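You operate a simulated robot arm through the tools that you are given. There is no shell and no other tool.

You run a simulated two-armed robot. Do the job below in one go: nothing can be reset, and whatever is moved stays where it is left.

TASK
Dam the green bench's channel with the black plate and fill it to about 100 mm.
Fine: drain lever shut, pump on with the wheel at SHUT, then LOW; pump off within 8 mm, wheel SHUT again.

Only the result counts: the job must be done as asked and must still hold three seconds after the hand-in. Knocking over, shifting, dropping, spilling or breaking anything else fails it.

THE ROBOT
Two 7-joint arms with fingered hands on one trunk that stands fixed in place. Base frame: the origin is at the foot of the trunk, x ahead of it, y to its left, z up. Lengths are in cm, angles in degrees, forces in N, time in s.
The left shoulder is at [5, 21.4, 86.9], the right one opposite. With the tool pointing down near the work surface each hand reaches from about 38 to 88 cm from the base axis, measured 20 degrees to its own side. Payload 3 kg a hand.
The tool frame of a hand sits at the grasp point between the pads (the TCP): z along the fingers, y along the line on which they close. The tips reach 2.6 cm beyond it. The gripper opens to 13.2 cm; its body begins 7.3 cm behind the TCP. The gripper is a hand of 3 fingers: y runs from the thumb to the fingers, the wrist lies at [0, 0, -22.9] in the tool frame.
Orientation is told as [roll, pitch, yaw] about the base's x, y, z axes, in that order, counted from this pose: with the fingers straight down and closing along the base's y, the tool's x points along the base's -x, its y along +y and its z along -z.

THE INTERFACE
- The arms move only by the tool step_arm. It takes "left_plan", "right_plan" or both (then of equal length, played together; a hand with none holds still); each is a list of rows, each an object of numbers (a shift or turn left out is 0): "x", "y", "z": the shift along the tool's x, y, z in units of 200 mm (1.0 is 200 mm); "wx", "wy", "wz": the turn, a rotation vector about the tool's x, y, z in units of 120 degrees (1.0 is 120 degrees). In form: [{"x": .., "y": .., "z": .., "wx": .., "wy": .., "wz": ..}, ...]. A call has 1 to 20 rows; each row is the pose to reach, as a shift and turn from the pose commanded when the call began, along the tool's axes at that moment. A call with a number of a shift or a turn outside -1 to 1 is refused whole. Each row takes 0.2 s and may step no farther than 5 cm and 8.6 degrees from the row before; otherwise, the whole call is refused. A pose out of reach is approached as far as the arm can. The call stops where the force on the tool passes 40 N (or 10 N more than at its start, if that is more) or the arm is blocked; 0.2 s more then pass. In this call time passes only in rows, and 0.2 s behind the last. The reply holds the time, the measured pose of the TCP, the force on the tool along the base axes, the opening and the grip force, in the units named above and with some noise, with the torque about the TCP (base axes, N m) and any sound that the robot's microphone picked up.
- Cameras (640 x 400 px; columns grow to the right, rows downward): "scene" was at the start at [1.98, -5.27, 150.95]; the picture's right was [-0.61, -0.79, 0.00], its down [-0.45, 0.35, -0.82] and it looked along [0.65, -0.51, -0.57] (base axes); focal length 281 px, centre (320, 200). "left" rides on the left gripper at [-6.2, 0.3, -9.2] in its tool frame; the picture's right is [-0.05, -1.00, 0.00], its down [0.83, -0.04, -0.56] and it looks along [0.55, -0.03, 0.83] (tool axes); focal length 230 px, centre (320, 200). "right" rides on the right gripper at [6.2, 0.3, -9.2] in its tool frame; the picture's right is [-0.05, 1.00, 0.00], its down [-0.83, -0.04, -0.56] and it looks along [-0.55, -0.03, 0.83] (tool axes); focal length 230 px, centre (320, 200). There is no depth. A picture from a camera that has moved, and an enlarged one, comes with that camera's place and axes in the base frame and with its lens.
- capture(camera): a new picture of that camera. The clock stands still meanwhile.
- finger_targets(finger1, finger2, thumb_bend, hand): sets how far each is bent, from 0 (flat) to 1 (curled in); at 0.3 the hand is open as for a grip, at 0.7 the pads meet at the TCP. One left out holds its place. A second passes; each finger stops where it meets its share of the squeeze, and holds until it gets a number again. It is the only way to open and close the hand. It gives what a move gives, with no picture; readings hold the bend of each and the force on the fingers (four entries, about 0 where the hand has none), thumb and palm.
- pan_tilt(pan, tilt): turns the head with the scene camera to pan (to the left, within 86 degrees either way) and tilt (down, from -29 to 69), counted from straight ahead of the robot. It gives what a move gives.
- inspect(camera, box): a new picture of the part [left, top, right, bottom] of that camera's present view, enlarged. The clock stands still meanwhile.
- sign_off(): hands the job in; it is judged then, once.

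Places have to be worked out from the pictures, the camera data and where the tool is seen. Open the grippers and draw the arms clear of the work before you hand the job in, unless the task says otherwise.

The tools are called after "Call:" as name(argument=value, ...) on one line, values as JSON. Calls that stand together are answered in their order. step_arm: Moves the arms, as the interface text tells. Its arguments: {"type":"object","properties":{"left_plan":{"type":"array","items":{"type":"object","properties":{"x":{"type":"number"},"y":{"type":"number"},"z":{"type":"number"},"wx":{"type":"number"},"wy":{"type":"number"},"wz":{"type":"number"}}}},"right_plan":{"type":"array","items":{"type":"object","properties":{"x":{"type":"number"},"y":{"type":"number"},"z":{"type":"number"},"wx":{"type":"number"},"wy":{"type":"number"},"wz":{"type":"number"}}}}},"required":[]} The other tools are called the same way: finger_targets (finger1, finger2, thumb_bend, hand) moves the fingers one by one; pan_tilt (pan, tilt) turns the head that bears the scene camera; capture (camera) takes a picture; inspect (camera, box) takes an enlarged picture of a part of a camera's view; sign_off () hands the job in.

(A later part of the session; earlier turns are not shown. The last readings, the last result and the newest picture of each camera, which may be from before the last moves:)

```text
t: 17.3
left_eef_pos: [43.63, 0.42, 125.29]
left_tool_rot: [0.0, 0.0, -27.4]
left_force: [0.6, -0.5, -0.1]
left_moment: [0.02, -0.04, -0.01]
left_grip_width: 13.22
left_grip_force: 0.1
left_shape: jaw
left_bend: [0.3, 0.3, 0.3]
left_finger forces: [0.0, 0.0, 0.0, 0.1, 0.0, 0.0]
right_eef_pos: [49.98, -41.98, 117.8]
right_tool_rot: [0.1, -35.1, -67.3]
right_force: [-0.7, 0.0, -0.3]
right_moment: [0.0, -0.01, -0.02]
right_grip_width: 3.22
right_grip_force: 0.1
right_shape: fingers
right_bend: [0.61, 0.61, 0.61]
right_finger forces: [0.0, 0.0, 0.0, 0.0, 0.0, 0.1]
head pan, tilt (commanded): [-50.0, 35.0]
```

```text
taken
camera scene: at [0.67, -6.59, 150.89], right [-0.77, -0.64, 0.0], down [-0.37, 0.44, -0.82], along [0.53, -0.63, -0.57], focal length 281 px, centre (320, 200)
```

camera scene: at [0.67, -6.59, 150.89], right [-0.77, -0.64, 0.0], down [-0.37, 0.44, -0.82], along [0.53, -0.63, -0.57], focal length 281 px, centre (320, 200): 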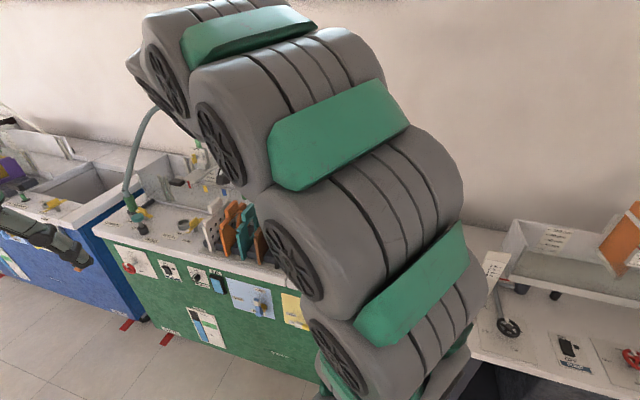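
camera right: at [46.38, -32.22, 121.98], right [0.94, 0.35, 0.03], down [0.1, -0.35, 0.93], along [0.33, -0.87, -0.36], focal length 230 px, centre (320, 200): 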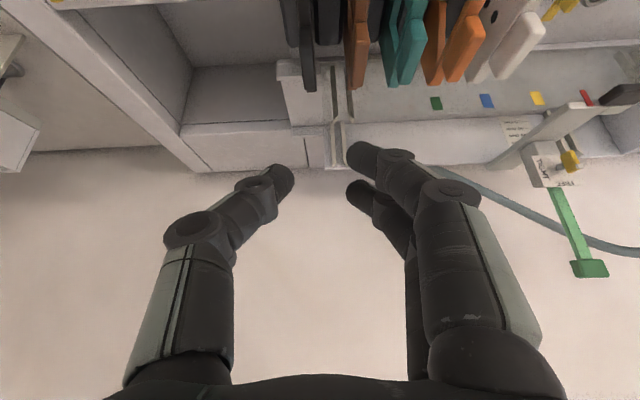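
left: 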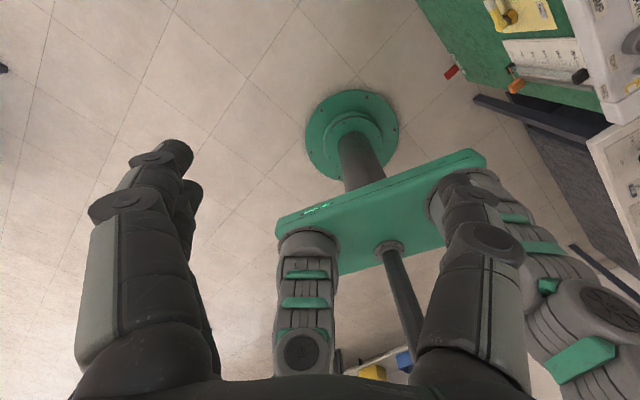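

The hand is tilted as wanted. I move it to just above the black grip at about (52.3,-50.7,103), with the tips still 3 cm over the grip top.

Call:
step_arm(right_plan=[{"x": 0.0117, "y": -0.0122, "z": 0.1725}, {"x": 0.0235, "y": -0.0244, "z": 0.345}, {"x": 0.0352, "y": -0.0366, "z": 0.5176}, {"x": 0.047, "y": -0.0488, "z": 0.69}, {"x": 0.0587, "y": -0.061, "z": 0.8627}])

Call:
capture(camera="right")

Call:
inspect(camera="right", box=[220, 80, 460, 230])

```text
t: 18.5
left_eef_pos: [43.68, 0.36, 125.41]
left_tool_rot: [0.0, 0.0, -27.3]
left_force: [0.3, -0.3, -0.9]
left_moment: [0.0, 0.02, 0.02]
left_grip_width: 13.21
left_grip_force: 0.0
left_shape: jaw
left_bend: [0.3, 0.3, 0.3]
left_finger forces: [0.0, 0.0, 0.1, 0.0, 0.0, 0.0]
right_eef_pos: [52.29, -50.77, 103.1]
right_tool_rot: [-0.1, -35.0, -67.2]
right_force: [0.8, -0.7, 0.5]
right_moment: [0.0, -0.02, 0.02]
right_grip_width: 3.23
right_grip_force: 0.1
right_shape: fingers
right_bend: [0.61, 0.61, 0.61]
right_finger forces: [0.0, 0.0, 0.1, 0.0, 0.0, 0.0]
head pan, tilt (commanded): [-50.0, 35.0]
```

```text
taken
camera right: at [48.76, -41.08, 107.26], right [0.94, 0.35, 0.03], down [0.1, -0.35, 0.93], along [0.33, -0.87, -0.36], focal length 230 px, centre (320, 200)
```

right: 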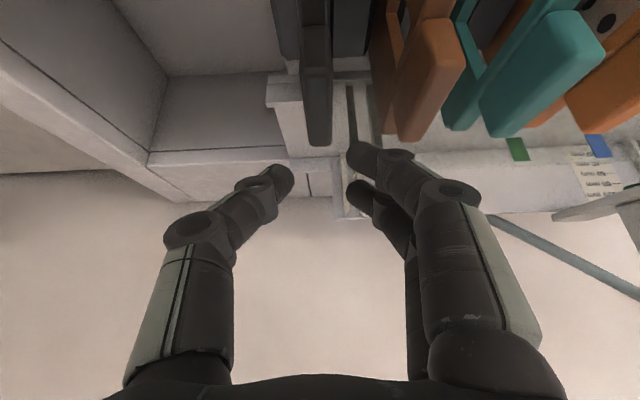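

```text
2.67 times, centred on (340, 155) of right
camera zoom: at [48.76, -41.08, 107.26], right [0.94, 0.35, 0.03], down [0.1, -0.35, 0.93], along [0.33, -0.87, -0.36], focal length 614 px, centre (267, 320)
```

zoom: 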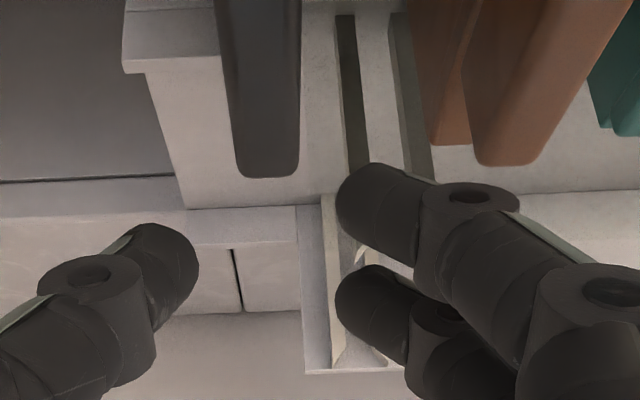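

The black grip sits centred between thumb and fingers in the view (U about 28.76 against TCP 28.66). I lower straight down 7.2 cm so the pads sit beside the grip.

Call:
step_arm(right_plan=[{"x": 0.0344, "y": 0.002, "z": 0.0492}, {"x": 0.0688, "y": 0.004, "z": 0.0983}, {"x": 0.1033, "y": 0.005, "z": 0.1475}, {"x": 0.1377, "y": 0.005, "z": 0.1966}, {"x": 0.1722, "y": 0.005, "z": 0.2457}, {"x": 0.2066, "y": 0.005, "z": 0.2948}])

Call:
capture(camera="right")

Call:
inspect(camera="right", box=[220, 80, 460, 230])

```text
t: 19.9
left_eef_pos: [43.79, 0.26, 125.25]
left_tool_rot: [0.0, 0.0, -27.3]
left_force: [-0.5, 0.6, 0.8]
left_moment: [-0.01, 0.02, 0.0]
left_grip_width: 13.2
left_grip_force: 0.1
left_shape: jaw
left_bend: [0.3, 0.3, 0.3]
left_finger forces: [0.0, 0.1, 0.0, 0.0, 0.1, 0.0]
right_eef_pos: [52.54, -50.65, 95.86]
right_tool_rot: [-0.1, -35.1, -67.3]
right_force: [-0.7, 0.1, -0.4]
right_moment: [0.02, 0.01, -0.02]
right_grip_width: 3.22
right_grip_force: 0.1
right_shape: fingers
right_bend: [0.61, 0.61, 0.61]
right_finger forces: [0.1, 0.1, 0.0, 0.0, 0.0, 0.0]
head pan, tilt (commanded): [-50.0, 35.0]
```

```text
taken
camera right: at [48.9, -40.87, 100.03], right [0.94, 0.35, 0.03], down [0.1, -0.35, 0.93], along [0.33, -0.87, -0.36], focal length 230 px, centre (320, 200)
```

right: 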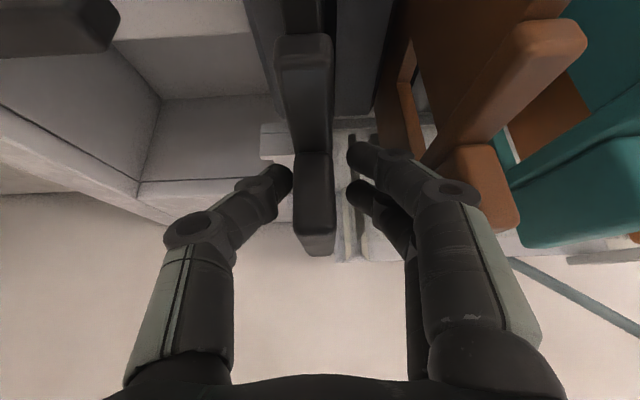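

```text
2.67 times, centred on (340, 155) of right
camera zoom: at [48.9, -40.87, 100.03], right [0.94, 0.35, 0.03], down [0.1, -0.35, 0.93], along [0.33, -0.87, -0.36], focal length 614 px, centre (267, 320)
```

zoom: 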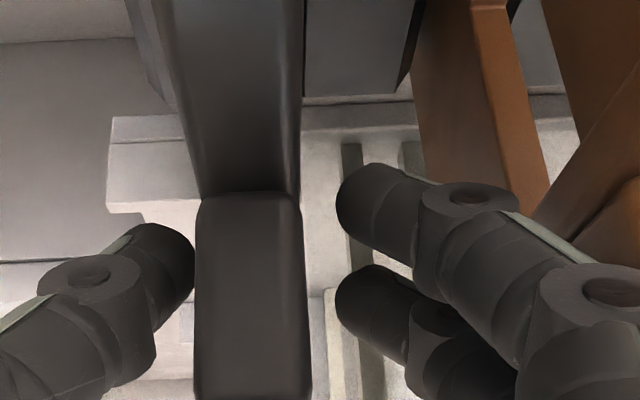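

The grip is between the pads with roughly 0.7 cm each side. I close the hand on it.

Call:
finger_targets(hand="right", finger1=0.8, finger2=0.8, thumb_bend=0.8)

Call:
inspect(camera="right", box=[220, 80, 460, 230])

```text
t: 20.9
left_eef_pos: [43.58, 0.34, 125.35]
left_tool_rot: [0.0, 0.0, -27.4]
left_force: [-0.9, 0.8, 0.0]
left_moment: [0.0, -0.03, 0.03]
left_grip_width: 13.19
left_grip_force: 0.0
left_shape: jaw
left_bend: [0.3, 0.3, 0.3]
left_finger forces: [0.0, 0.0, 0.0, 0.0, 0.0, 0.1]
right_eef_pos: [52.48, -50.61, 96.05]
right_tool_rot: [0.0, -35.0, -67.4]
right_force: [0.0, 0.0, -2.0]
right_moment: [0.06, -0.14, 0.08]
right_grip_width: 0.84
right_grip_force: 19.2
right_shape: fingers
right_bend: [0.73, 0.72, 0.69]
right_finger forces: [9.3, 11.4, 0.1, 0.0, 17.2, 0.1]
head pan, tilt (commanded): [-50.0, 35.0]
```

```text
2.67 times, centred on (340, 155) of right
camera zoom: at [48.87, -40.87, 100.04], right [0.94, 0.35, 0.03], down [0.1, -0.35, 0.93], along [0.33, -0.87, -0.36], focal length 614 px, centre (267, 320)
```

zoom: 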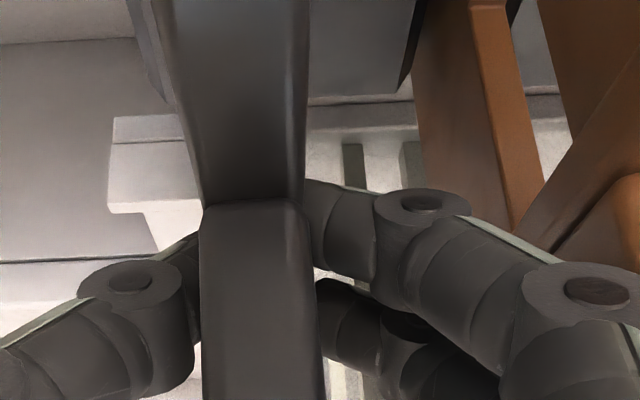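

It holds with about 19 N. I lift straight up 4 cm first and check that the plate comes along cleanly.

Call:
step_arm(right_plan=[{"x": -0.0287, "z": -0.041}, {"x": -0.0574, "z": -0.0819}, {"x": -0.0861, "z": -0.1229}, {"x": -0.1148, "z": -0.1638}])

Call:
capture(camera="right")

Call:
capture(camera="scene")

```text
t: 21.9
left_eef_pos: [43.56, 0.32, 125.3]
left_tool_rot: [0.0, 0.1, -27.4]
left_force: [0.4, 0.1, -1.3]
left_moment: [0.01, 0.01, 0.0]
left_grip_width: 13.2
left_grip_force: 0.1
left_shape: jaw
left_bend: [0.3, 0.3, 0.3]
left_finger forces: [0.0, 0.0, 0.0, 0.0, 0.1, 0.0]
right_eef_pos: [52.27, -50.59, 99.96]
right_tool_rot: [-0.1, -34.9, -67.2]
right_force: [-0.6, -0.8, -2.5]
right_moment: [-0.01, -0.05, 0.0]
right_grip_width: 0.73
right_grip_force: 18.8
right_shape: fingers
right_bend: [0.74, 0.72, 0.72]
right_finger forces: [7.9, 11.0, 0.1, 0.1, 19.2, 0.0]
head pan, tilt (commanded): [-50.0, 35.0]
```

```text
taken
camera right: at [48.75, -40.93, 104.04], right [0.94, 0.35, 0.03], down [0.1, -0.35, 0.93], along [0.33, -0.87, -0.36], focal length 230 px, centre (320, 200)
```

right: 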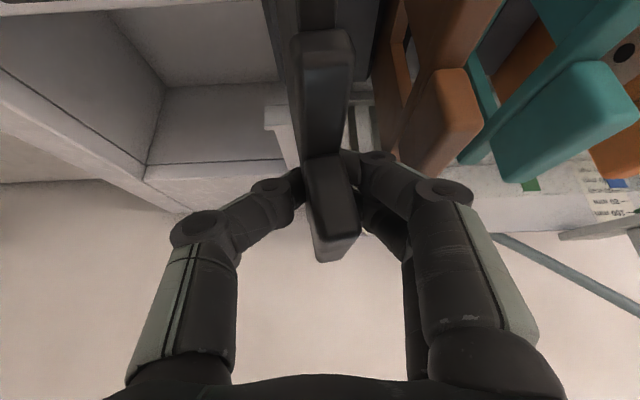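

```text
taken
camera scene: at [0.67, -6.6, 150.89], right [-0.77, -0.64, 0.0], down [-0.37, 0.44, -0.82], along [0.53, -0.63, -0.57], focal length 281 px, centre (320, 200)
```

scene: 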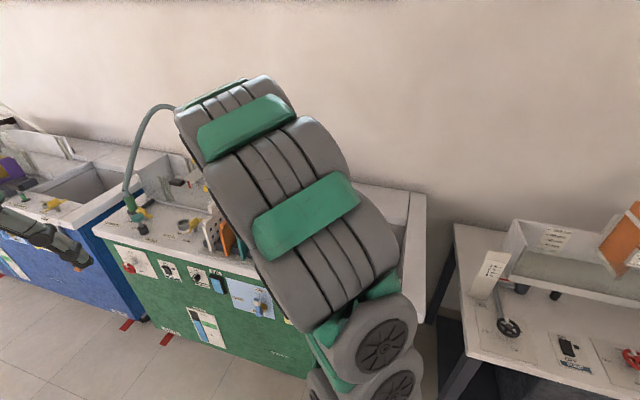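

The plate lifted freely, but it seems to have rolled a little in the grip. I zoom in to judge its lean.

Call:
inspect(camera="right", box=[230, 0, 470, 280])

Call:
inspect(camera="right", box=[250, 110, 410, 270])

```text
1.43 times, centred on (350, 140) of right
camera zoom: at [48.75, -40.93, 104.04], right [0.94, 0.35, 0.03], down [0.1, -0.35, 0.93], along [0.33, -0.87, -0.36], focal length 329 px, centre (277, 286)
```

zoom: 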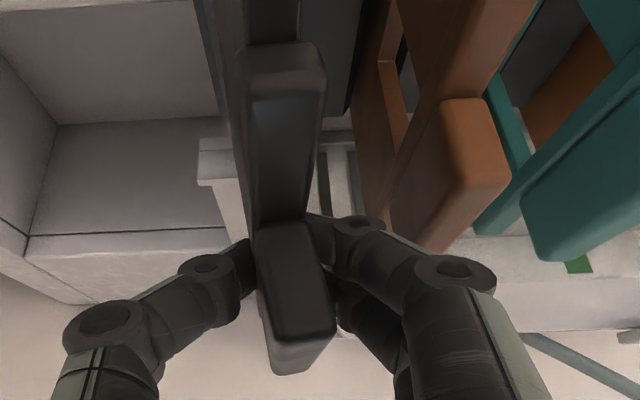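

```text
2.50 times, centred on (330, 190) of right
camera zoom: at [48.75, -40.93, 104.04], right [0.94, 0.35, 0.03], down [0.1, -0.35, 0.93], along [0.33, -0.87, -0.36], focal length 575 px, centre (295, 225)
```

zoom: 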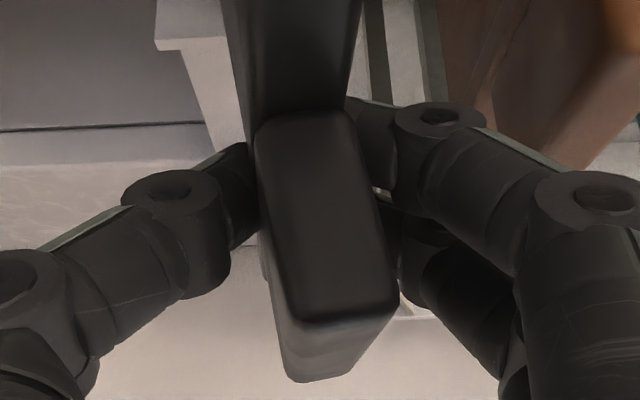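

The plate rolled about 10° around the pad line (grip top leans toward +u), so I will lift it clear and counter-rotate the hand by about -10.6° around the tool's x. I raise it 11.5 cm and apply the turn in the last rows.

Call:
step_arm(right_plan=[{"x": -0.055, "z": -0.0785}, {"x": -0.11, "z": -0.157}, {"x": -0.165, "z": -0.2355}, {"x": -0.22, "z": -0.314, "wx": -0.02}, {"x": -0.275, "z": -0.3925, "wx": -0.055}, {"x": -0.33, "z": -0.471, "wx": -0.088}])

Call:
capture(camera="right")

Call:
inspect(camera="right", box=[250, 110, 410, 270])

Call:
capture(camera="scene")

```text
t: 23.3
left_eef_pos: [43.66, 0.25, 125.39]
left_tool_rot: [0.0, 0.1, -27.4]
left_force: [0.3, -0.5, 0.2]
left_moment: [-0.02, -0.03, 0.0]
left_grip_width: 13.16
left_grip_force: 0.1
left_shape: jaw
left_bend: [0.3, 0.3, 0.3]
left_finger forces: [0.0, 0.0, 0.1, 0.0, 0.0, 0.0]
right_eef_pos: [52.29, -50.48, 111.31]
right_tool_rot: [10.6, -35.2, -67.3]
right_force: [-0.2, 0.5, -2.5]
right_moment: [0.02, 0.01, 0.01]
right_grip_width: 0.68
right_grip_force: 19.6
right_shape: fingers
right_bend: [0.74, 0.72, 0.72]
right_finger forces: [7.3, 10.7, 0.0, 0.1, 20.9, 0.1]
head pan, tilt (commanded): [-50.0, 35.0]
```

```text
taken
camera right: at [47.16, -41.58, 115.38], right [0.88, 0.44, 0.18], down [0.01, -0.4, 0.92], along [0.47, -0.81, -0.35], focal length 230 px, centre (320, 200)
```

right: 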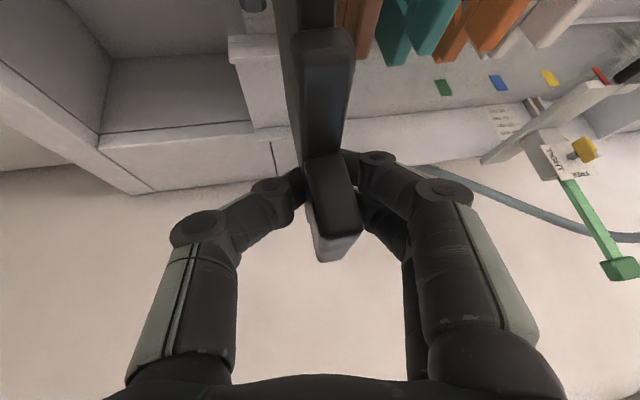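

```text
2.50 times, centred on (330, 190) of right
camera zoom: at [47.16, -41.58, 115.38], right [0.88, 0.44, 0.18], down [0.01, -0.4, 0.92], along [0.47, -0.81, -0.35], focal length 575 px, centre (295, 225)
```

zoom: 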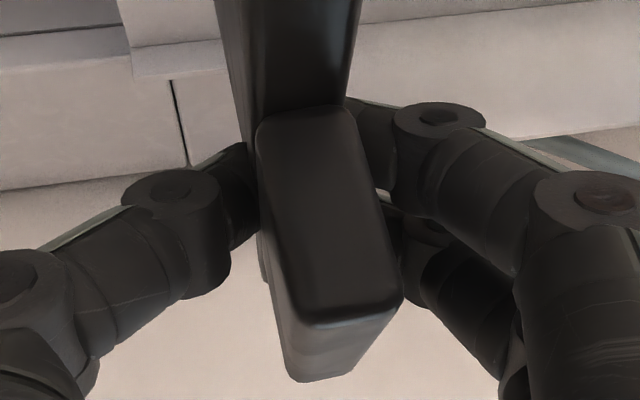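

```text
taken
camera scene: at [0.67, -6.6, 150.89], right [-0.77, -0.64, 0.0], down [-0.37, 0.44, -0.82], along [0.53, -0.63, -0.57], focal length 281 px, centre (320, 200)
```

scene: 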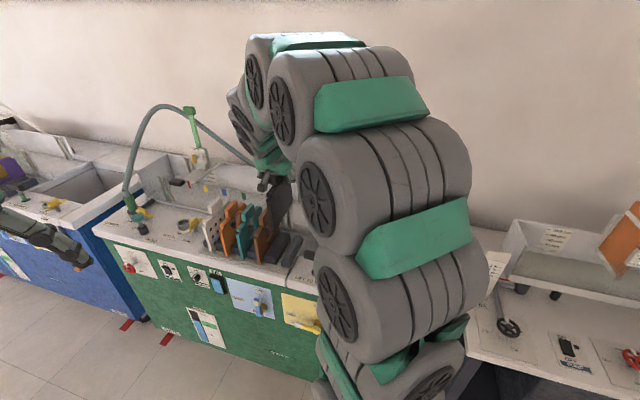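

By the vanishing lines the plate should now hang upright and square to the bench. I check it against the scene view.

Call:
inspect(camera="scene", box=[200, 150, 320, 270])

Call:
inspect(camera="right", box=[220, 0, 420, 130])

```text
3.33 times, centred on (260, 210) of scene
camera zoom: at [0.67, -6.6, 150.89], right [-0.77, -0.64, 0.0], down [-0.37, 0.44, -0.82], along [0.53, -0.63, -0.57], focal length 936 px, centre (520, 167)
```

zoom: 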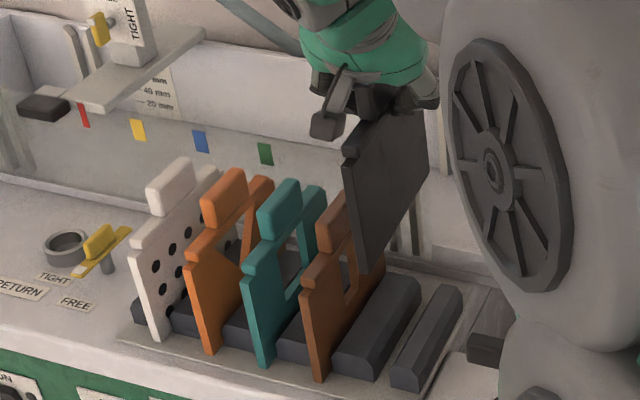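

```text
3.08 times, centred on (320, 65) of right
camera zoom: at [47.16, -41.58, 115.38], right [0.88, 0.44, 0.18], down [0.01, -0.4, 0.92], along [0.47, -0.81, -0.35], focal length 708 px, centre (320, 615)
```

zoom: 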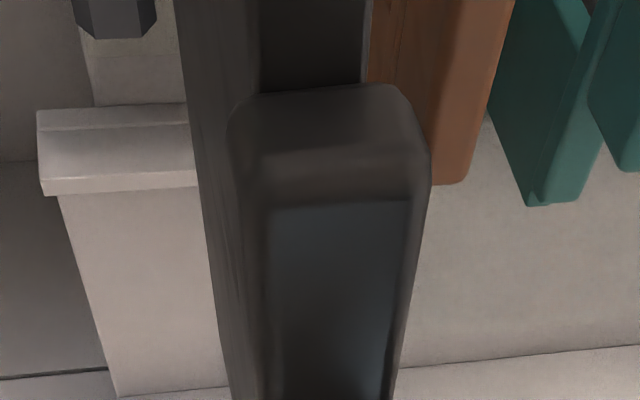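

I measure the plate's near edge more precisely in a tighter zoom.

Call:
inspect(camera="scene", box=[240, 170, 304, 264])

Call:
inspect(camera="scene", box=[255, 185, 305, 235])

```text
4.26 times, centred on (272, 217) of scene
camera zoom: at [0.67, -6.6, 150.89], right [-0.77, -0.64, 0.0], down [-0.37, 0.44, -0.82], along [0.53, -0.63, -0.57], focal length 1195 px, centre (524, 128)
```

zoom: 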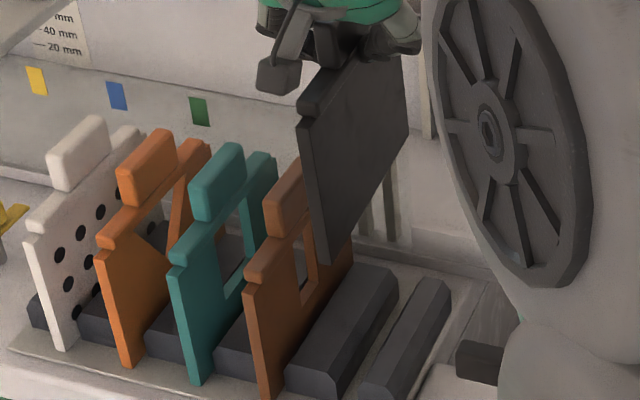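

```text
8.00 times, centred on (280, 210) of scene
camera zoom: at [0.67, -6.6, 150.89], right [-0.77, -0.64, 0.0], down [-0.37, 0.44, -0.82], along [0.53, -0.63, -0.57], focal length 2246 px, centre (640, 120)
```

zoom: 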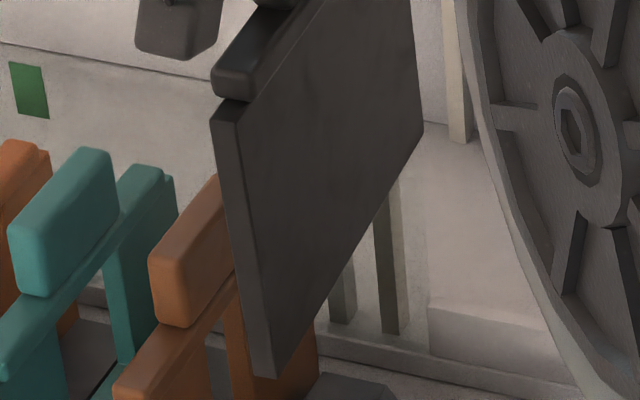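

The plate is 0.8 cm thick, 14.2 wide, with its bottom now at z≈98.5 and only 1–2° off square. I trim that small tilt, raise 2 cm and carry it over to above the slot.

Call:
step_arm(right_plan=[{"x": -0.0574, "y": 0.0151, "z": -0.0805, "wx": -0.0014, "wy": 0.0089, "wz": 0.0203}, {"x": -0.1905, "y": 0.0397, "z": 0.019, "wx": -0.0014, "wy": 0.0089, "wz": 0.0203}, {"x": -0.3236, "y": 0.0643, "z": 0.1185, "wx": -0.0014, "wy": 0.0089, "wz": 0.0203}, {"x": -0.4567, "y": 0.0889, "z": 0.218, "wx": -0.0014, "wy": 0.0089, "wz": 0.0203}, {"x": -0.5898, "y": 0.1135, "z": 0.3175, "wx": -0.0014, "wy": 0.0089, "wz": 0.0203}, {"x": -0.7229, "y": 0.1381, "z": 0.417, "wx": -0.0014, "wy": 0.0089, "wz": 0.0203}, {"x": -0.856, "y": 0.1627, "z": 0.5164, "wx": -0.0014, "wy": 0.0089, "wz": 0.0203}])

Call:
capture(camera="right")

Call:
capture(camera="scene")

Call:
capture(camera="left")

```text
t: 24.9
left_eef_pos: [43.52, 0.31, 125.38]
left_tool_rot: [0.1, 0.0, -27.4]
left_force: [-0.1, 0.6, 0.5]
left_moment: [0.02, 0.01, 0.01]
left_grip_width: 13.18
left_grip_force: 0.0
left_shape: jaw
left_bend: [0.3, 0.3, 0.3]
left_finger forces: [0.0, 0.0, 0.1, 0.1, 0.0, 0.0]
right_eef_pos: [64.75, -66.77, 113.27]
right_tool_rot: [12.2, -33.5, -69.9]
right_force: [0.7, -0.2, -2.1]
right_moment: [-0.01, 0.0, 0.02]
right_grip_width: 0.63
right_grip_force: 20.3
right_shape: fingers
right_bend: [0.74, 0.72, 0.72]
right_finger forces: [7.1, 10.2, 0.1, 0.0, 23.6, 0.0]
head pan, tilt (commanded): [-50.0, 35.0]
```

```text
taken
camera right: at [59.77, -57.77, 117.59], right [0.89, 0.4, 0.21], down [-0.01, -0.43, 0.9], along [0.45, -0.81, -0.38], focal length 230 px, centre (320, 200)
```

right: 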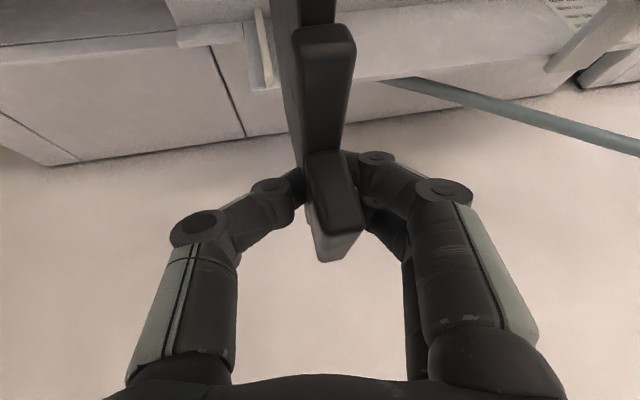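

```text
taken
camera scene: at [0.67, -6.6, 150.89], right [-0.77, -0.64, 0.0], down [-0.37, 0.44, -0.82], along [0.53, -0.63, -0.57], focal length 281 px, centre (320, 200)
```

scene: 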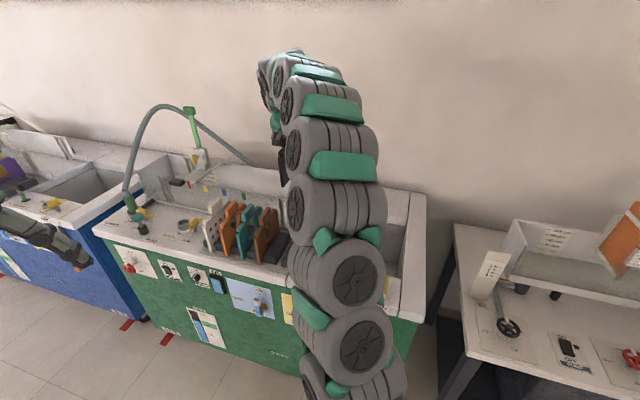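

```text
taken
camera left: at [49.27, -2.33, 134.52], right [-0.41, -0.91, 0.0], down [-0.76, 0.34, 0.56], along [-0.51, 0.23, -0.83], focal length 230 px, centre (320, 200)
```

left: 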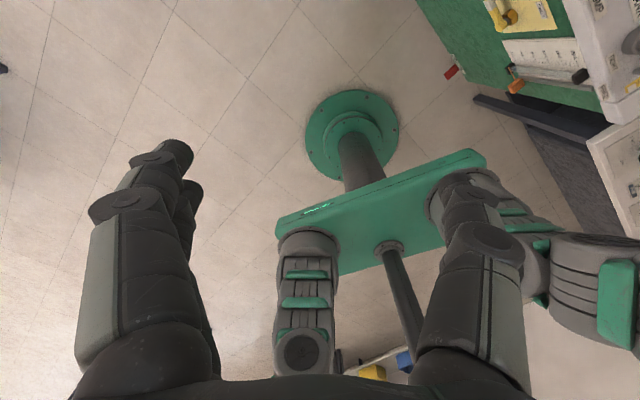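

The plate now hangs over the slot but hides it from its own camera. I bring the left hand round to look across the bench from the front-left, first turning its yaw.

Call:
step_arm(left_plan=[{"wz": 0.067}, {"wz": 0.133}, {"wz": 0.2}, {"wz": 0.267}, {"wz": 0.333}])

Call:
step_arm(left_plan=[{"x": -0.05, "y": 0.035, "wy": -0.07}, {"x": -0.1, "y": 0.07, "wy": -0.14}, {"x": -0.15, "y": 0.105, "wy": -0.21}, {"x": -0.2, "y": 0.14, "wy": -0.28}, {"x": -0.25, "y": 0.175, "z": 0.03, "wy": -0.35}, {"x": -0.3, "y": 0.21, "z": 0.06, "wy": -0.42}, {"x": -0.35, "y": 0.245, "z": 0.09, "wy": -0.49}, {"x": -0.4, "y": 0.28, "z": 0.12, "wy": -0.56}, {"x": -0.45, "y": 0.315, "z": 0.15, "wy": -0.63}, {"x": -0.5, "y": 0.35, "z": 0.18, "wy": -0.7}, {"x": -0.55, "y": 0.385, "z": 0.2, "wy": -0.75}])

Call:
capture(camera="left")

Call:
capture(camera="scene")

```text
t: 26.1
left_eef_pos: [43.58, 0.45, 125.22]
left_tool_rot: [-0.1, 0.0, -67.5]
left_force: [0.2, 0.7, -0.5]
left_moment: [-0.04, 0.01, 0.0]
left_grip_width: 13.19
left_grip_force: 0.0
left_shape: jaw
left_bend: [0.3, 0.3, 0.3]
left_finger forces: [0.1, 0.0, 0.0, 0.0, 0.0, 0.0]
right_eef_pos: [64.68, -66.65, 113.3]
right_tool_rot: [12.1, -33.6, -69.8]
right_force: [0.0, -0.1, -2.2]
right_moment: [-0.01, 0.0, -0.02]
right_grip_width: 0.61
right_grip_force: 20.5
right_shape: fingers
right_bend: [0.74, 0.72, 0.72]
right_finger forces: [7.0, 10.2, 0.0, 0.0, 23.7, 0.0]
head pan, tilt (commanded): [-50.0, 35.0]
```

```text
t: 28.5
left_eef_pos: [54.86, -6.95, 121.33]
left_tool_rot: [-114.6, -89.8, 47.1]
left_force: [-0.1, -0.8, 0.7]
left_moment: [0.01, -0.02, -0.05]
left_grip_width: 13.18
left_grip_force: 0.1
left_shape: jaw
left_bend: [0.3, 0.3, 0.3]
left_finger forces: [0.0, 0.0, 0.0, 0.0, 0.0, 0.0]
right_eef_pos: [64.71, -66.75, 113.29]
right_tool_rot: [12.2, -33.5, -69.9]
right_force: [0.5, 0.1, -2.2]
right_moment: [0.0, 0.01, 0.01]
right_grip_width: 0.64
right_grip_force: 20.8
right_shape: fingers
right_bend: [0.74, 0.72, 0.72]
right_finger forces: [7.2, 10.1, 0.0, 0.1, 24.1, 0.1]
head pan, tilt (commanded): [-50.0, 35.0]
```

```text
taken
camera left: at [51.7, 1.61, 127.44], right [-0.92, -0.38, 0.05], down [-0.26, 0.49, -0.83], along [0.29, -0.78, -0.55], focal length 230 px, centre (320, 200)
```

left: 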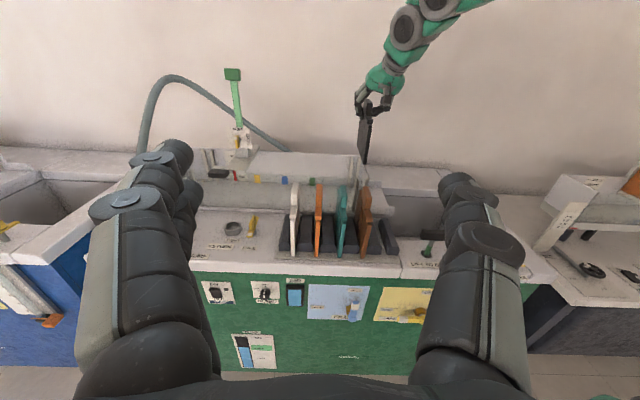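

```text
taken
camera scene: at [0.68, -6.6, 150.89], right [-0.77, -0.64, 0.0], down [-0.37, 0.44, -0.82], along [0.53, -0.63, -0.57], focal length 281 px, centre (320, 200)
```

scene: 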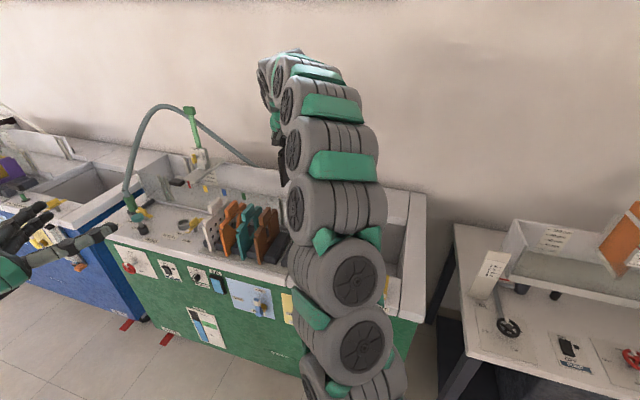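

The left camera gives a fine front view of the bench with the held plate over the slot. I zoom in on the plate and the controls.

Call:
inspect(camera="left", box=[300, 90, 440, 190])

Call:
inspect(camera="left", box=[330, 100, 400, 175])

Call:
inspect(camera="left", box=[190, 265, 330, 350])

Call:
inspect(camera="left", box=[290, 230, 450, 340])

```text
4.00 times, centred on (370, 140) of left
camera zoom: at [51.7, 1.61, 127.44], right [-0.92, -0.38, 0.05], down [-0.26, 0.49, -0.83], along [0.29, -0.78, -0.55], focal length 920 px, centre (120, 440)
```

zoom: 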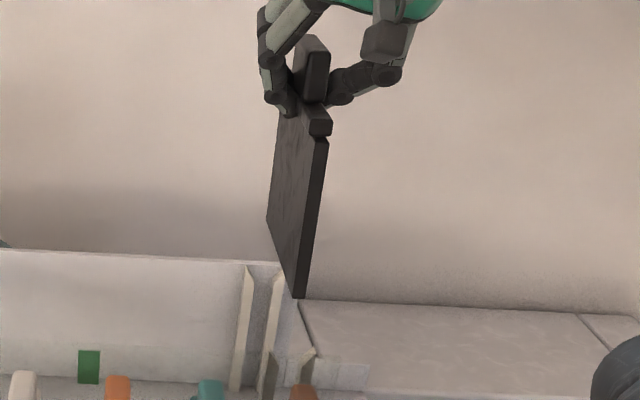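

```text
5.33 times, centred on (365, 138) of left
camera zoom: at [51.7, 1.61, 127.44], right [-0.92, -0.38, 0.05], down [-0.26, 0.49, -0.83], along [0.29, -0.78, -0.55], focal length 1227 px, centre (80, 533)
```

zoom: 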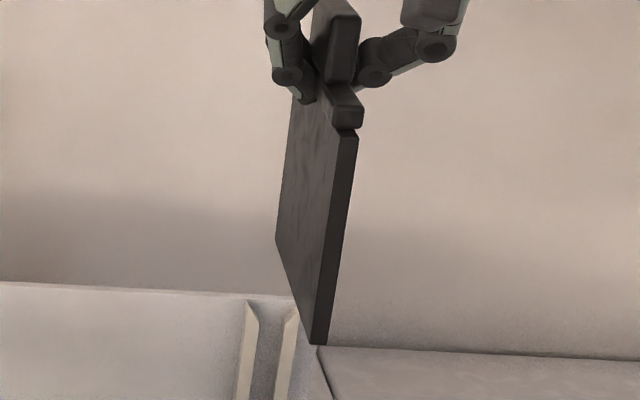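

```text
4.57 times, centred on (260, 308) of left
camera zoom: at [51.7, 1.61, 127.44], right [-0.92, -0.38, 0.05], down [-0.26, 0.49, -0.83], along [0.29, -0.78, -0.55], focal length 1052 px, centre (594, -291)
```

zoom: 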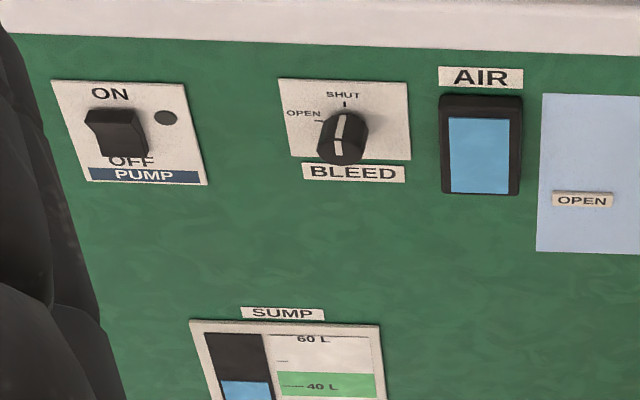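

```text
3.64 times, centred on (370, 285) of left
camera zoom: at [51.7, 1.61, 127.44], right [-0.92, -0.38, 0.05], down [-0.26, 0.49, -0.83], along [0.29, -0.78, -0.55], focal length 837 px, centre (138, -109)
```

zoom: 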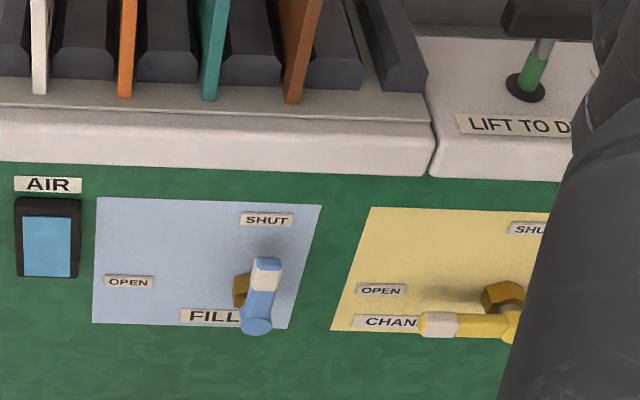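

Bleed is at SHUT and the plate lines up with the slot in U within 0.2 cm. To check the fit across the channel I bring the left camera 18 cm closer.

Call:
step_arm(left_plan=[{"z": 0.2}, {"z": 0.4}, {"z": 0.6}, {"z": 0.8}, {"z": 0.95}])

Call:
capture(camera="left")

Call:
inspect(camera="left", box=[310, 60, 470, 180])

```text
t: 29.7
left_eef_pos: [62.48, -24.46, 121.39]
left_tool_rot: [150.9, -89.9, 141.9]
left_force: [-0.2, -0.3, 0.4]
left_moment: [0.01, -0.01, 0.0]
left_grip_width: 13.22
left_grip_force: 0.2
left_shape: jaw
left_bend: [0.3, 0.3, 0.3]
left_finger forces: [0.0, 0.0, 0.0, 0.1, 0.0, 0.1]
right_eef_pos: [64.72, -66.61, 113.31]
right_tool_rot: [12.2, -33.5, -69.9]
right_force: [-0.7, 0.1, -2.8]
right_moment: [0.01, 0.01, -0.02]
right_grip_width: 0.64
right_grip_force: 20.7
right_shape: fingers
right_bend: [0.74, 0.72, 0.72]
right_finger forces: [7.3, 10.1, 0.1, 0.1, 24.4, 0.1]
head pan, tilt (commanded): [-50.0, 35.0]
```

```text
taken
camera left: at [59.15, -15.94, 127.4], right [-0.92, -0.39, 0.05], down [-0.25, 0.49, -0.83], along [0.3, -0.78, -0.55], focal length 230 px, centre (320, 200)
```

left: 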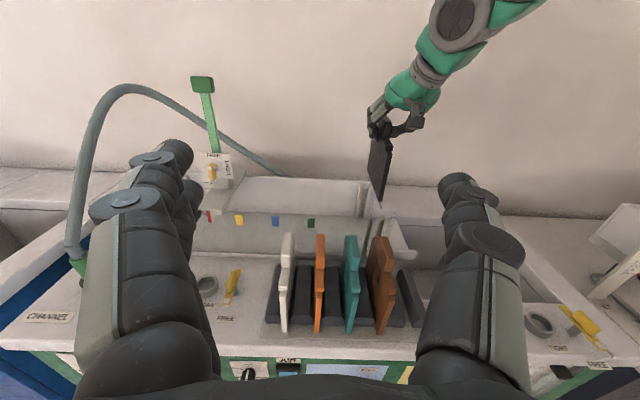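

```text
3.33 times, centred on (390, 120) of left
camera zoom: at [59.15, -15.94, 127.4], right [-0.92, -0.39, 0.05], down [-0.25, 0.49, -0.83], along [0.3, -0.78, -0.55], focal length 767 px, centre (87, 467)
```

zoom: 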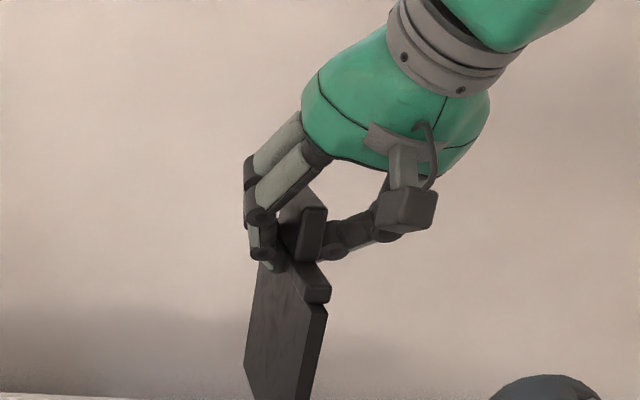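

The left view shows the hand and plate well; now the slot mouths.

Call:
inspect(camera="left", box=[330, 130, 430, 260])

Call:
inspect(camera="left", box=[340, 165, 420, 215])

Call:
inspect(camera="left", box=[340, 210, 420, 260])

```text
3.08 times, centred on (380, 195) of left
camera zoom: at [59.15, -15.94, 127.4], right [-0.92, -0.39, 0.05], down [-0.25, 0.49, -0.83], along [0.3, -0.78, -0.55], focal length 708 px, centre (135, 215)
```

zoom: 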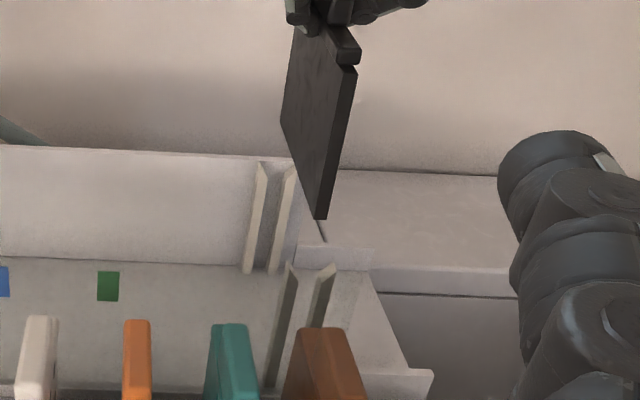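

```text
8.00 times, centred on (380, 190) of left
camera zoom: at [59.15, -15.94, 127.4], right [-0.92, -0.39, 0.05], down [-0.25, 0.49, -0.83], along [0.3, -0.78, -0.55], focal length 1841 px, centre (-160, 280)
```

zoom: 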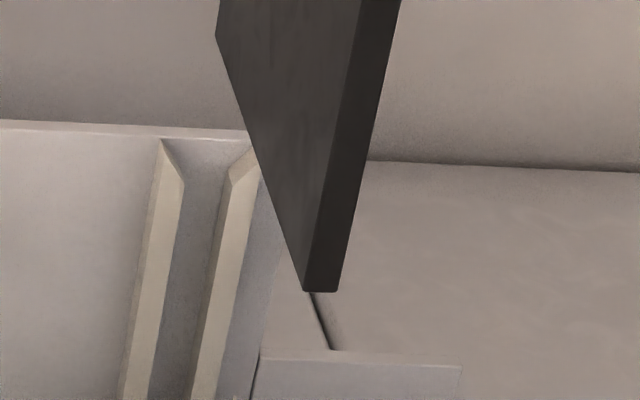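

```text
8.00 times, centred on (380, 235) of left
camera zoom: at [59.15, -15.94, 127.4], right [-0.92, -0.39, 0.05], down [-0.25, 0.49, -0.83], along [0.3, -0.78, -0.55], focal length 1841 px, centre (-160, -80)
```

zoom: 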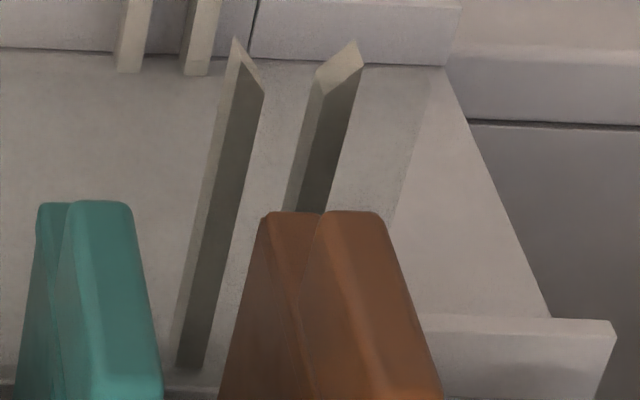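

The plate agrees with both slot mouths in U to about 0.1 cm. For a firm value across the channel I raise the left camera 18 cm to get vertical parallax.

Call:
step_arm(left_plan=[{"x": -0.2}, {"x": -0.4}, {"x": -0.6}, {"x": -0.8}, {"x": -0.9}])

Call:
capture(camera="left")

Call:
inspect(camera="left", box=[320, 180, 440, 270])

```text
t: 30.9
left_eef_pos: [62.1, -24.41, 139.4]
left_tool_rot: [-3.9, -89.9, -63.4]
left_force: [0.0, -0.2, 0.3]
left_moment: [0.01, 0.04, -0.03]
left_grip_width: 13.17
left_grip_force: 0.1
left_shape: jaw
left_bend: [0.3, 0.3, 0.3]
left_finger forces: [0.0, 0.1, 0.0, 0.1, 0.1, 0.0]
right_eef_pos: [64.64, -66.7, 113.35]
right_tool_rot: [12.1, -33.5, -69.9]
right_force: [-0.1, 0.4, -2.0]
right_moment: [-0.01, 0.0, -0.01]
right_grip_width: 0.61
right_grip_force: 20.8
right_shape: fingers
right_bend: [0.74, 0.72, 0.72]
right_finger forces: [7.3, 10.0, 0.1, 0.1, 24.7, 0.1]
head pan, tilt (commanded): [-50.0, 35.0]
```

```text
taken
camera left: at [58.93, -15.89, 145.39], right [-0.92, -0.38, 0.05], down [-0.25, 0.5, -0.83], along [0.29, -0.78, -0.56], focal length 230 px, centre (320, 200)
```

left: 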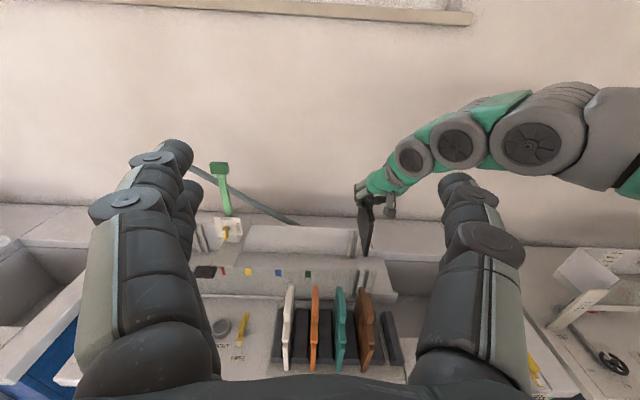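

```text
4.44 times, centred on (380, 225) of left
camera zoom: at [58.93, -15.89, 145.39], right [-0.92, -0.38, 0.05], down [-0.25, 0.5, -0.83], along [0.29, -0.78, -0.56], focal length 1022 px, centre (53, 89)
```

zoom: 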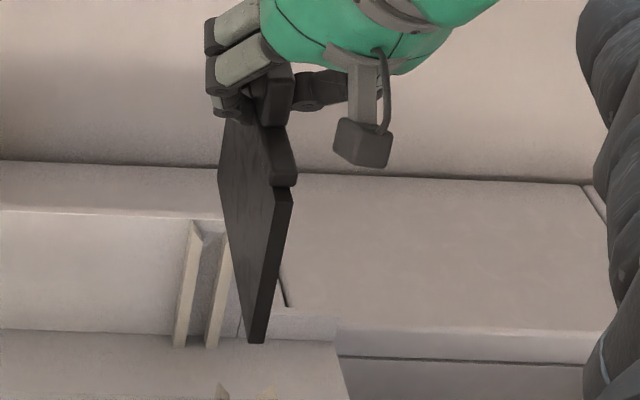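

I take tighter zooms of the far rail tops, plate corners and near rail tops from this higher viewpoint.

Call:
inspect(camera="left", box=[340, 215, 404, 255])

Call:
inspect(camera="left", box=[340, 245, 404, 285])

Call:
inspect(camera="left", box=[270, 190, 398, 270])

```text
10.00 times, centred on (372, 235) of left
camera zoom: at [58.93, -15.89, 145.39], right [-0.92, -0.38, 0.05], down [-0.25, 0.5, -0.83], along [0.29, -0.78, -0.56], focal length 2301 px, centre (-200, -150)
```

zoom: 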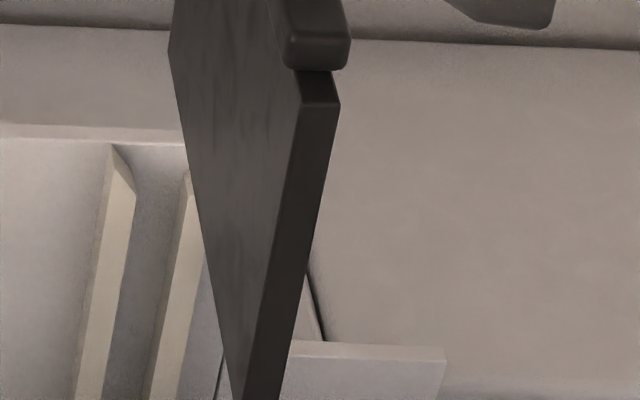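

```text
10.00 times, centred on (372, 265) of left
camera zoom: at [58.93, -15.89, 145.39], right [-0.92, -0.38, 0.05], down [-0.25, 0.5, -0.83], along [0.29, -0.78, -0.56], focal length 2301 px, centre (-200, -450)
```

zoom: 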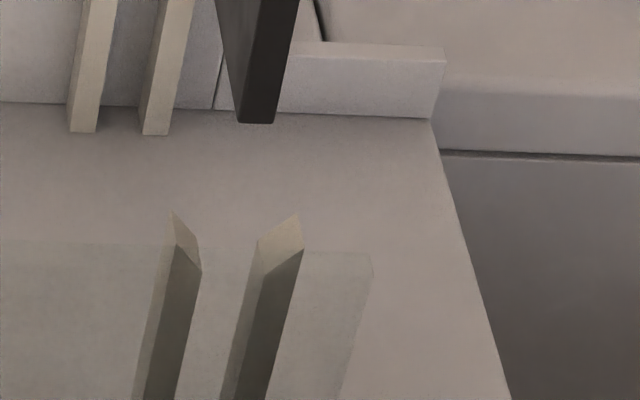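

```text
5.00 times, centred on (334, 230) of left
camera zoom: at [58.93, -15.89, 145.39], right [-0.92, -0.38, 0.05], down [-0.25, 0.5, -0.83], along [0.29, -0.78, -0.56], focal length 1150 px, centre (250, 50)
```

zoom: 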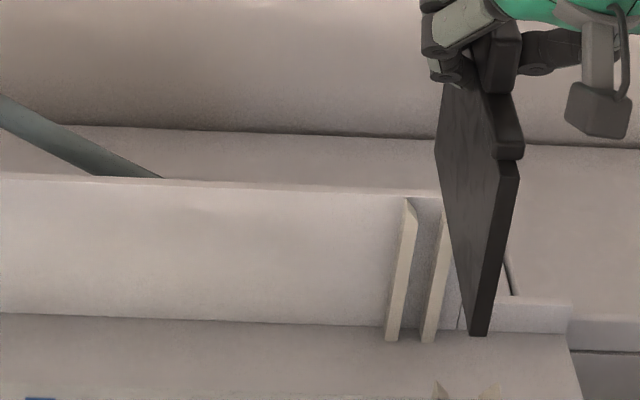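

Now everything is consistent: the plate spans V 79.8–95.4 against rail faces at 80.5/94.75 and walls at 79.2/96.1, with its bottom at z≈99 and the rail tops at 94.8. I lower it 4 cm to just above the mouths and look again.

Call:
step_arm(right_plan=[{"x": 0.0368, "y": -0.0117, "z": 0.0543}, {"x": 0.0736, "y": -0.0235, "z": 0.1087}, {"x": 0.1076, "y": -0.0343, "z": 0.1589}])

Call:
inspect(camera="left", box=[340, 215, 404, 255])

Call:
inspect(camera="left", box=[340, 245, 404, 285])

```text
t: 31.7
left_eef_pos: [62.09, -24.43, 139.15]
left_tool_rot: [-40.9, -90.1, -26.5]
left_force: [-0.1, 0.2, 1.1]
left_moment: [-0.03, 0.02, -0.03]
left_grip_width: 13.21
left_grip_force: 0.1
left_shape: jaw
left_bend: [0.3, 0.3, 0.3]
left_finger forces: [0.0, 0.0, 0.0, 0.0, 0.1, 0.0]
right_eef_pos: [64.65, -66.73, 109.48]
right_tool_rot: [12.1, -33.5, -70.0]
right_force: [0.5, -0.3, -2.7]
right_moment: [-0.01, 0.0, 0.01]
right_grip_width: 0.59
right_grip_force: 21.5
right_shape: fingers
right_bend: [0.74, 0.72, 0.72]
right_finger forces: [7.7, 10.0, 0.1, 0.1, 25.5, 0.0]
head pan, tilt (commanded): [-50.0, 35.0]
```

```text
10.00 times, centred on (372, 235) of left
camera zoom: at [58.94, -15.86, 145.39], right [-0.92, -0.38, 0.05], down [-0.25, 0.5, -0.83], along [0.29, -0.78, -0.55], focal length 2301 px, centre (-200, -150)
```

zoom: 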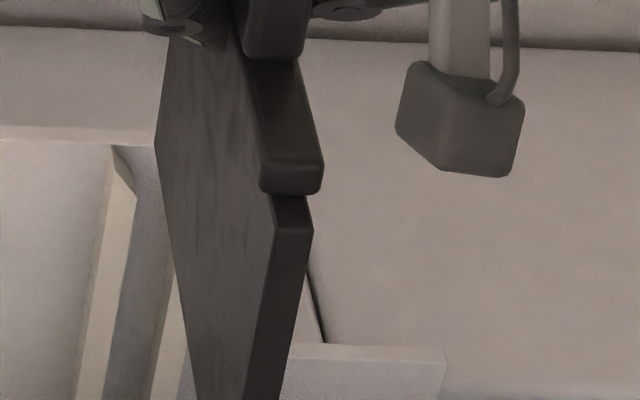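

```text
10.00 times, centred on (372, 265) of left
camera zoom: at [58.94, -15.86, 145.39], right [-0.92, -0.38, 0.05], down [-0.25, 0.5, -0.83], along [0.29, -0.78, -0.55], focal length 2301 px, centre (-200, -450)
```

zoom: 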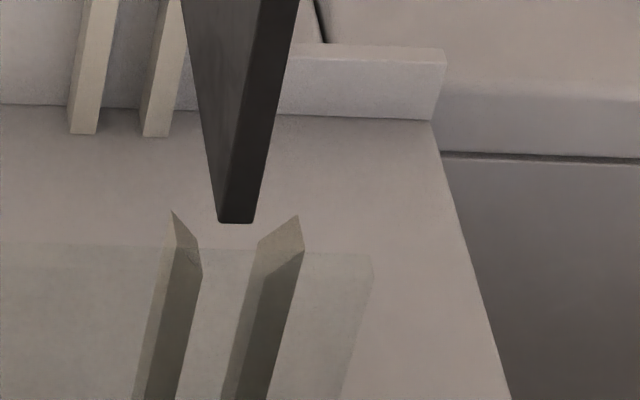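

The bottom edge sits centred between both chamfered mouths. I lower a further 5 cm into the slots, watching the force.

Call:
step_arm(right_plan=[{"x": 0.0276, "y": -0.0088, "z": 0.0408}, {"x": 0.0552, "y": -0.0176, "z": 0.0815}, {"x": 0.0828, "y": -0.0264, "z": 0.1223}, {"x": 0.1104, "y": -0.0352, "z": 0.163}, {"x": 0.138, "y": -0.044, "z": 0.2038}])

Call:
inspect(camera="left", box=[325, 200, 421, 290])

```text
t: 32.9
left_eef_pos: [62.26, -24.42, 139.29]
left_tool_rot: [-39.4, -90.0, -27.9]
left_force: [-0.5, -0.8, 0.2]
left_moment: [-0.01, -0.03, -0.01]
left_grip_width: 13.19
left_grip_force: 0.1
left_shape: jaw
left_bend: [0.3, 0.3, 0.3]
left_finger forces: [0.0, 0.1, 0.1, 0.0, 0.0, 0.0]
right_eef_pos: [64.56, -66.54, 104.52]
right_tool_rot: [12.1, -33.4, -69.9]
right_force: [0.7, 0.5, -2.1]
right_moment: [0.02, -0.01, -0.01]
right_grip_width: 0.57
right_grip_force: 21.8
right_shape: fingers
right_bend: [0.74, 0.72, 0.72]
right_finger forces: [7.8, 10.0, 0.0, 0.1, 26.0, 0.0]
head pan, tilt (commanded): [-50.0, 35.0]
```

```text
4.44 times, centred on (373, 245) of left
camera zoom: at [58.94, -15.86, 145.38], right [-0.92, -0.38, 0.05], down [-0.25, 0.5, -0.83], along [0.29, -0.78, -0.55], focal length 1022 px, centre (84, 0)
```

zoom: 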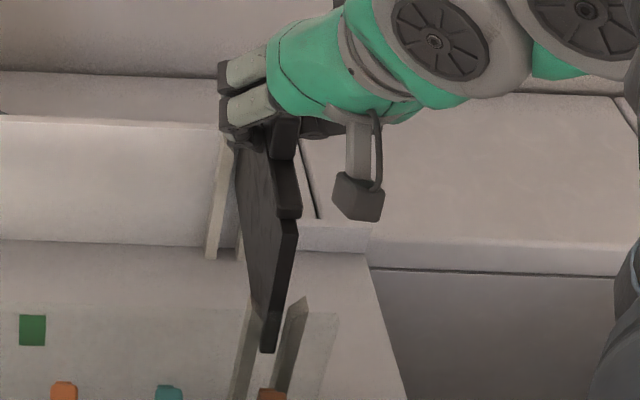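

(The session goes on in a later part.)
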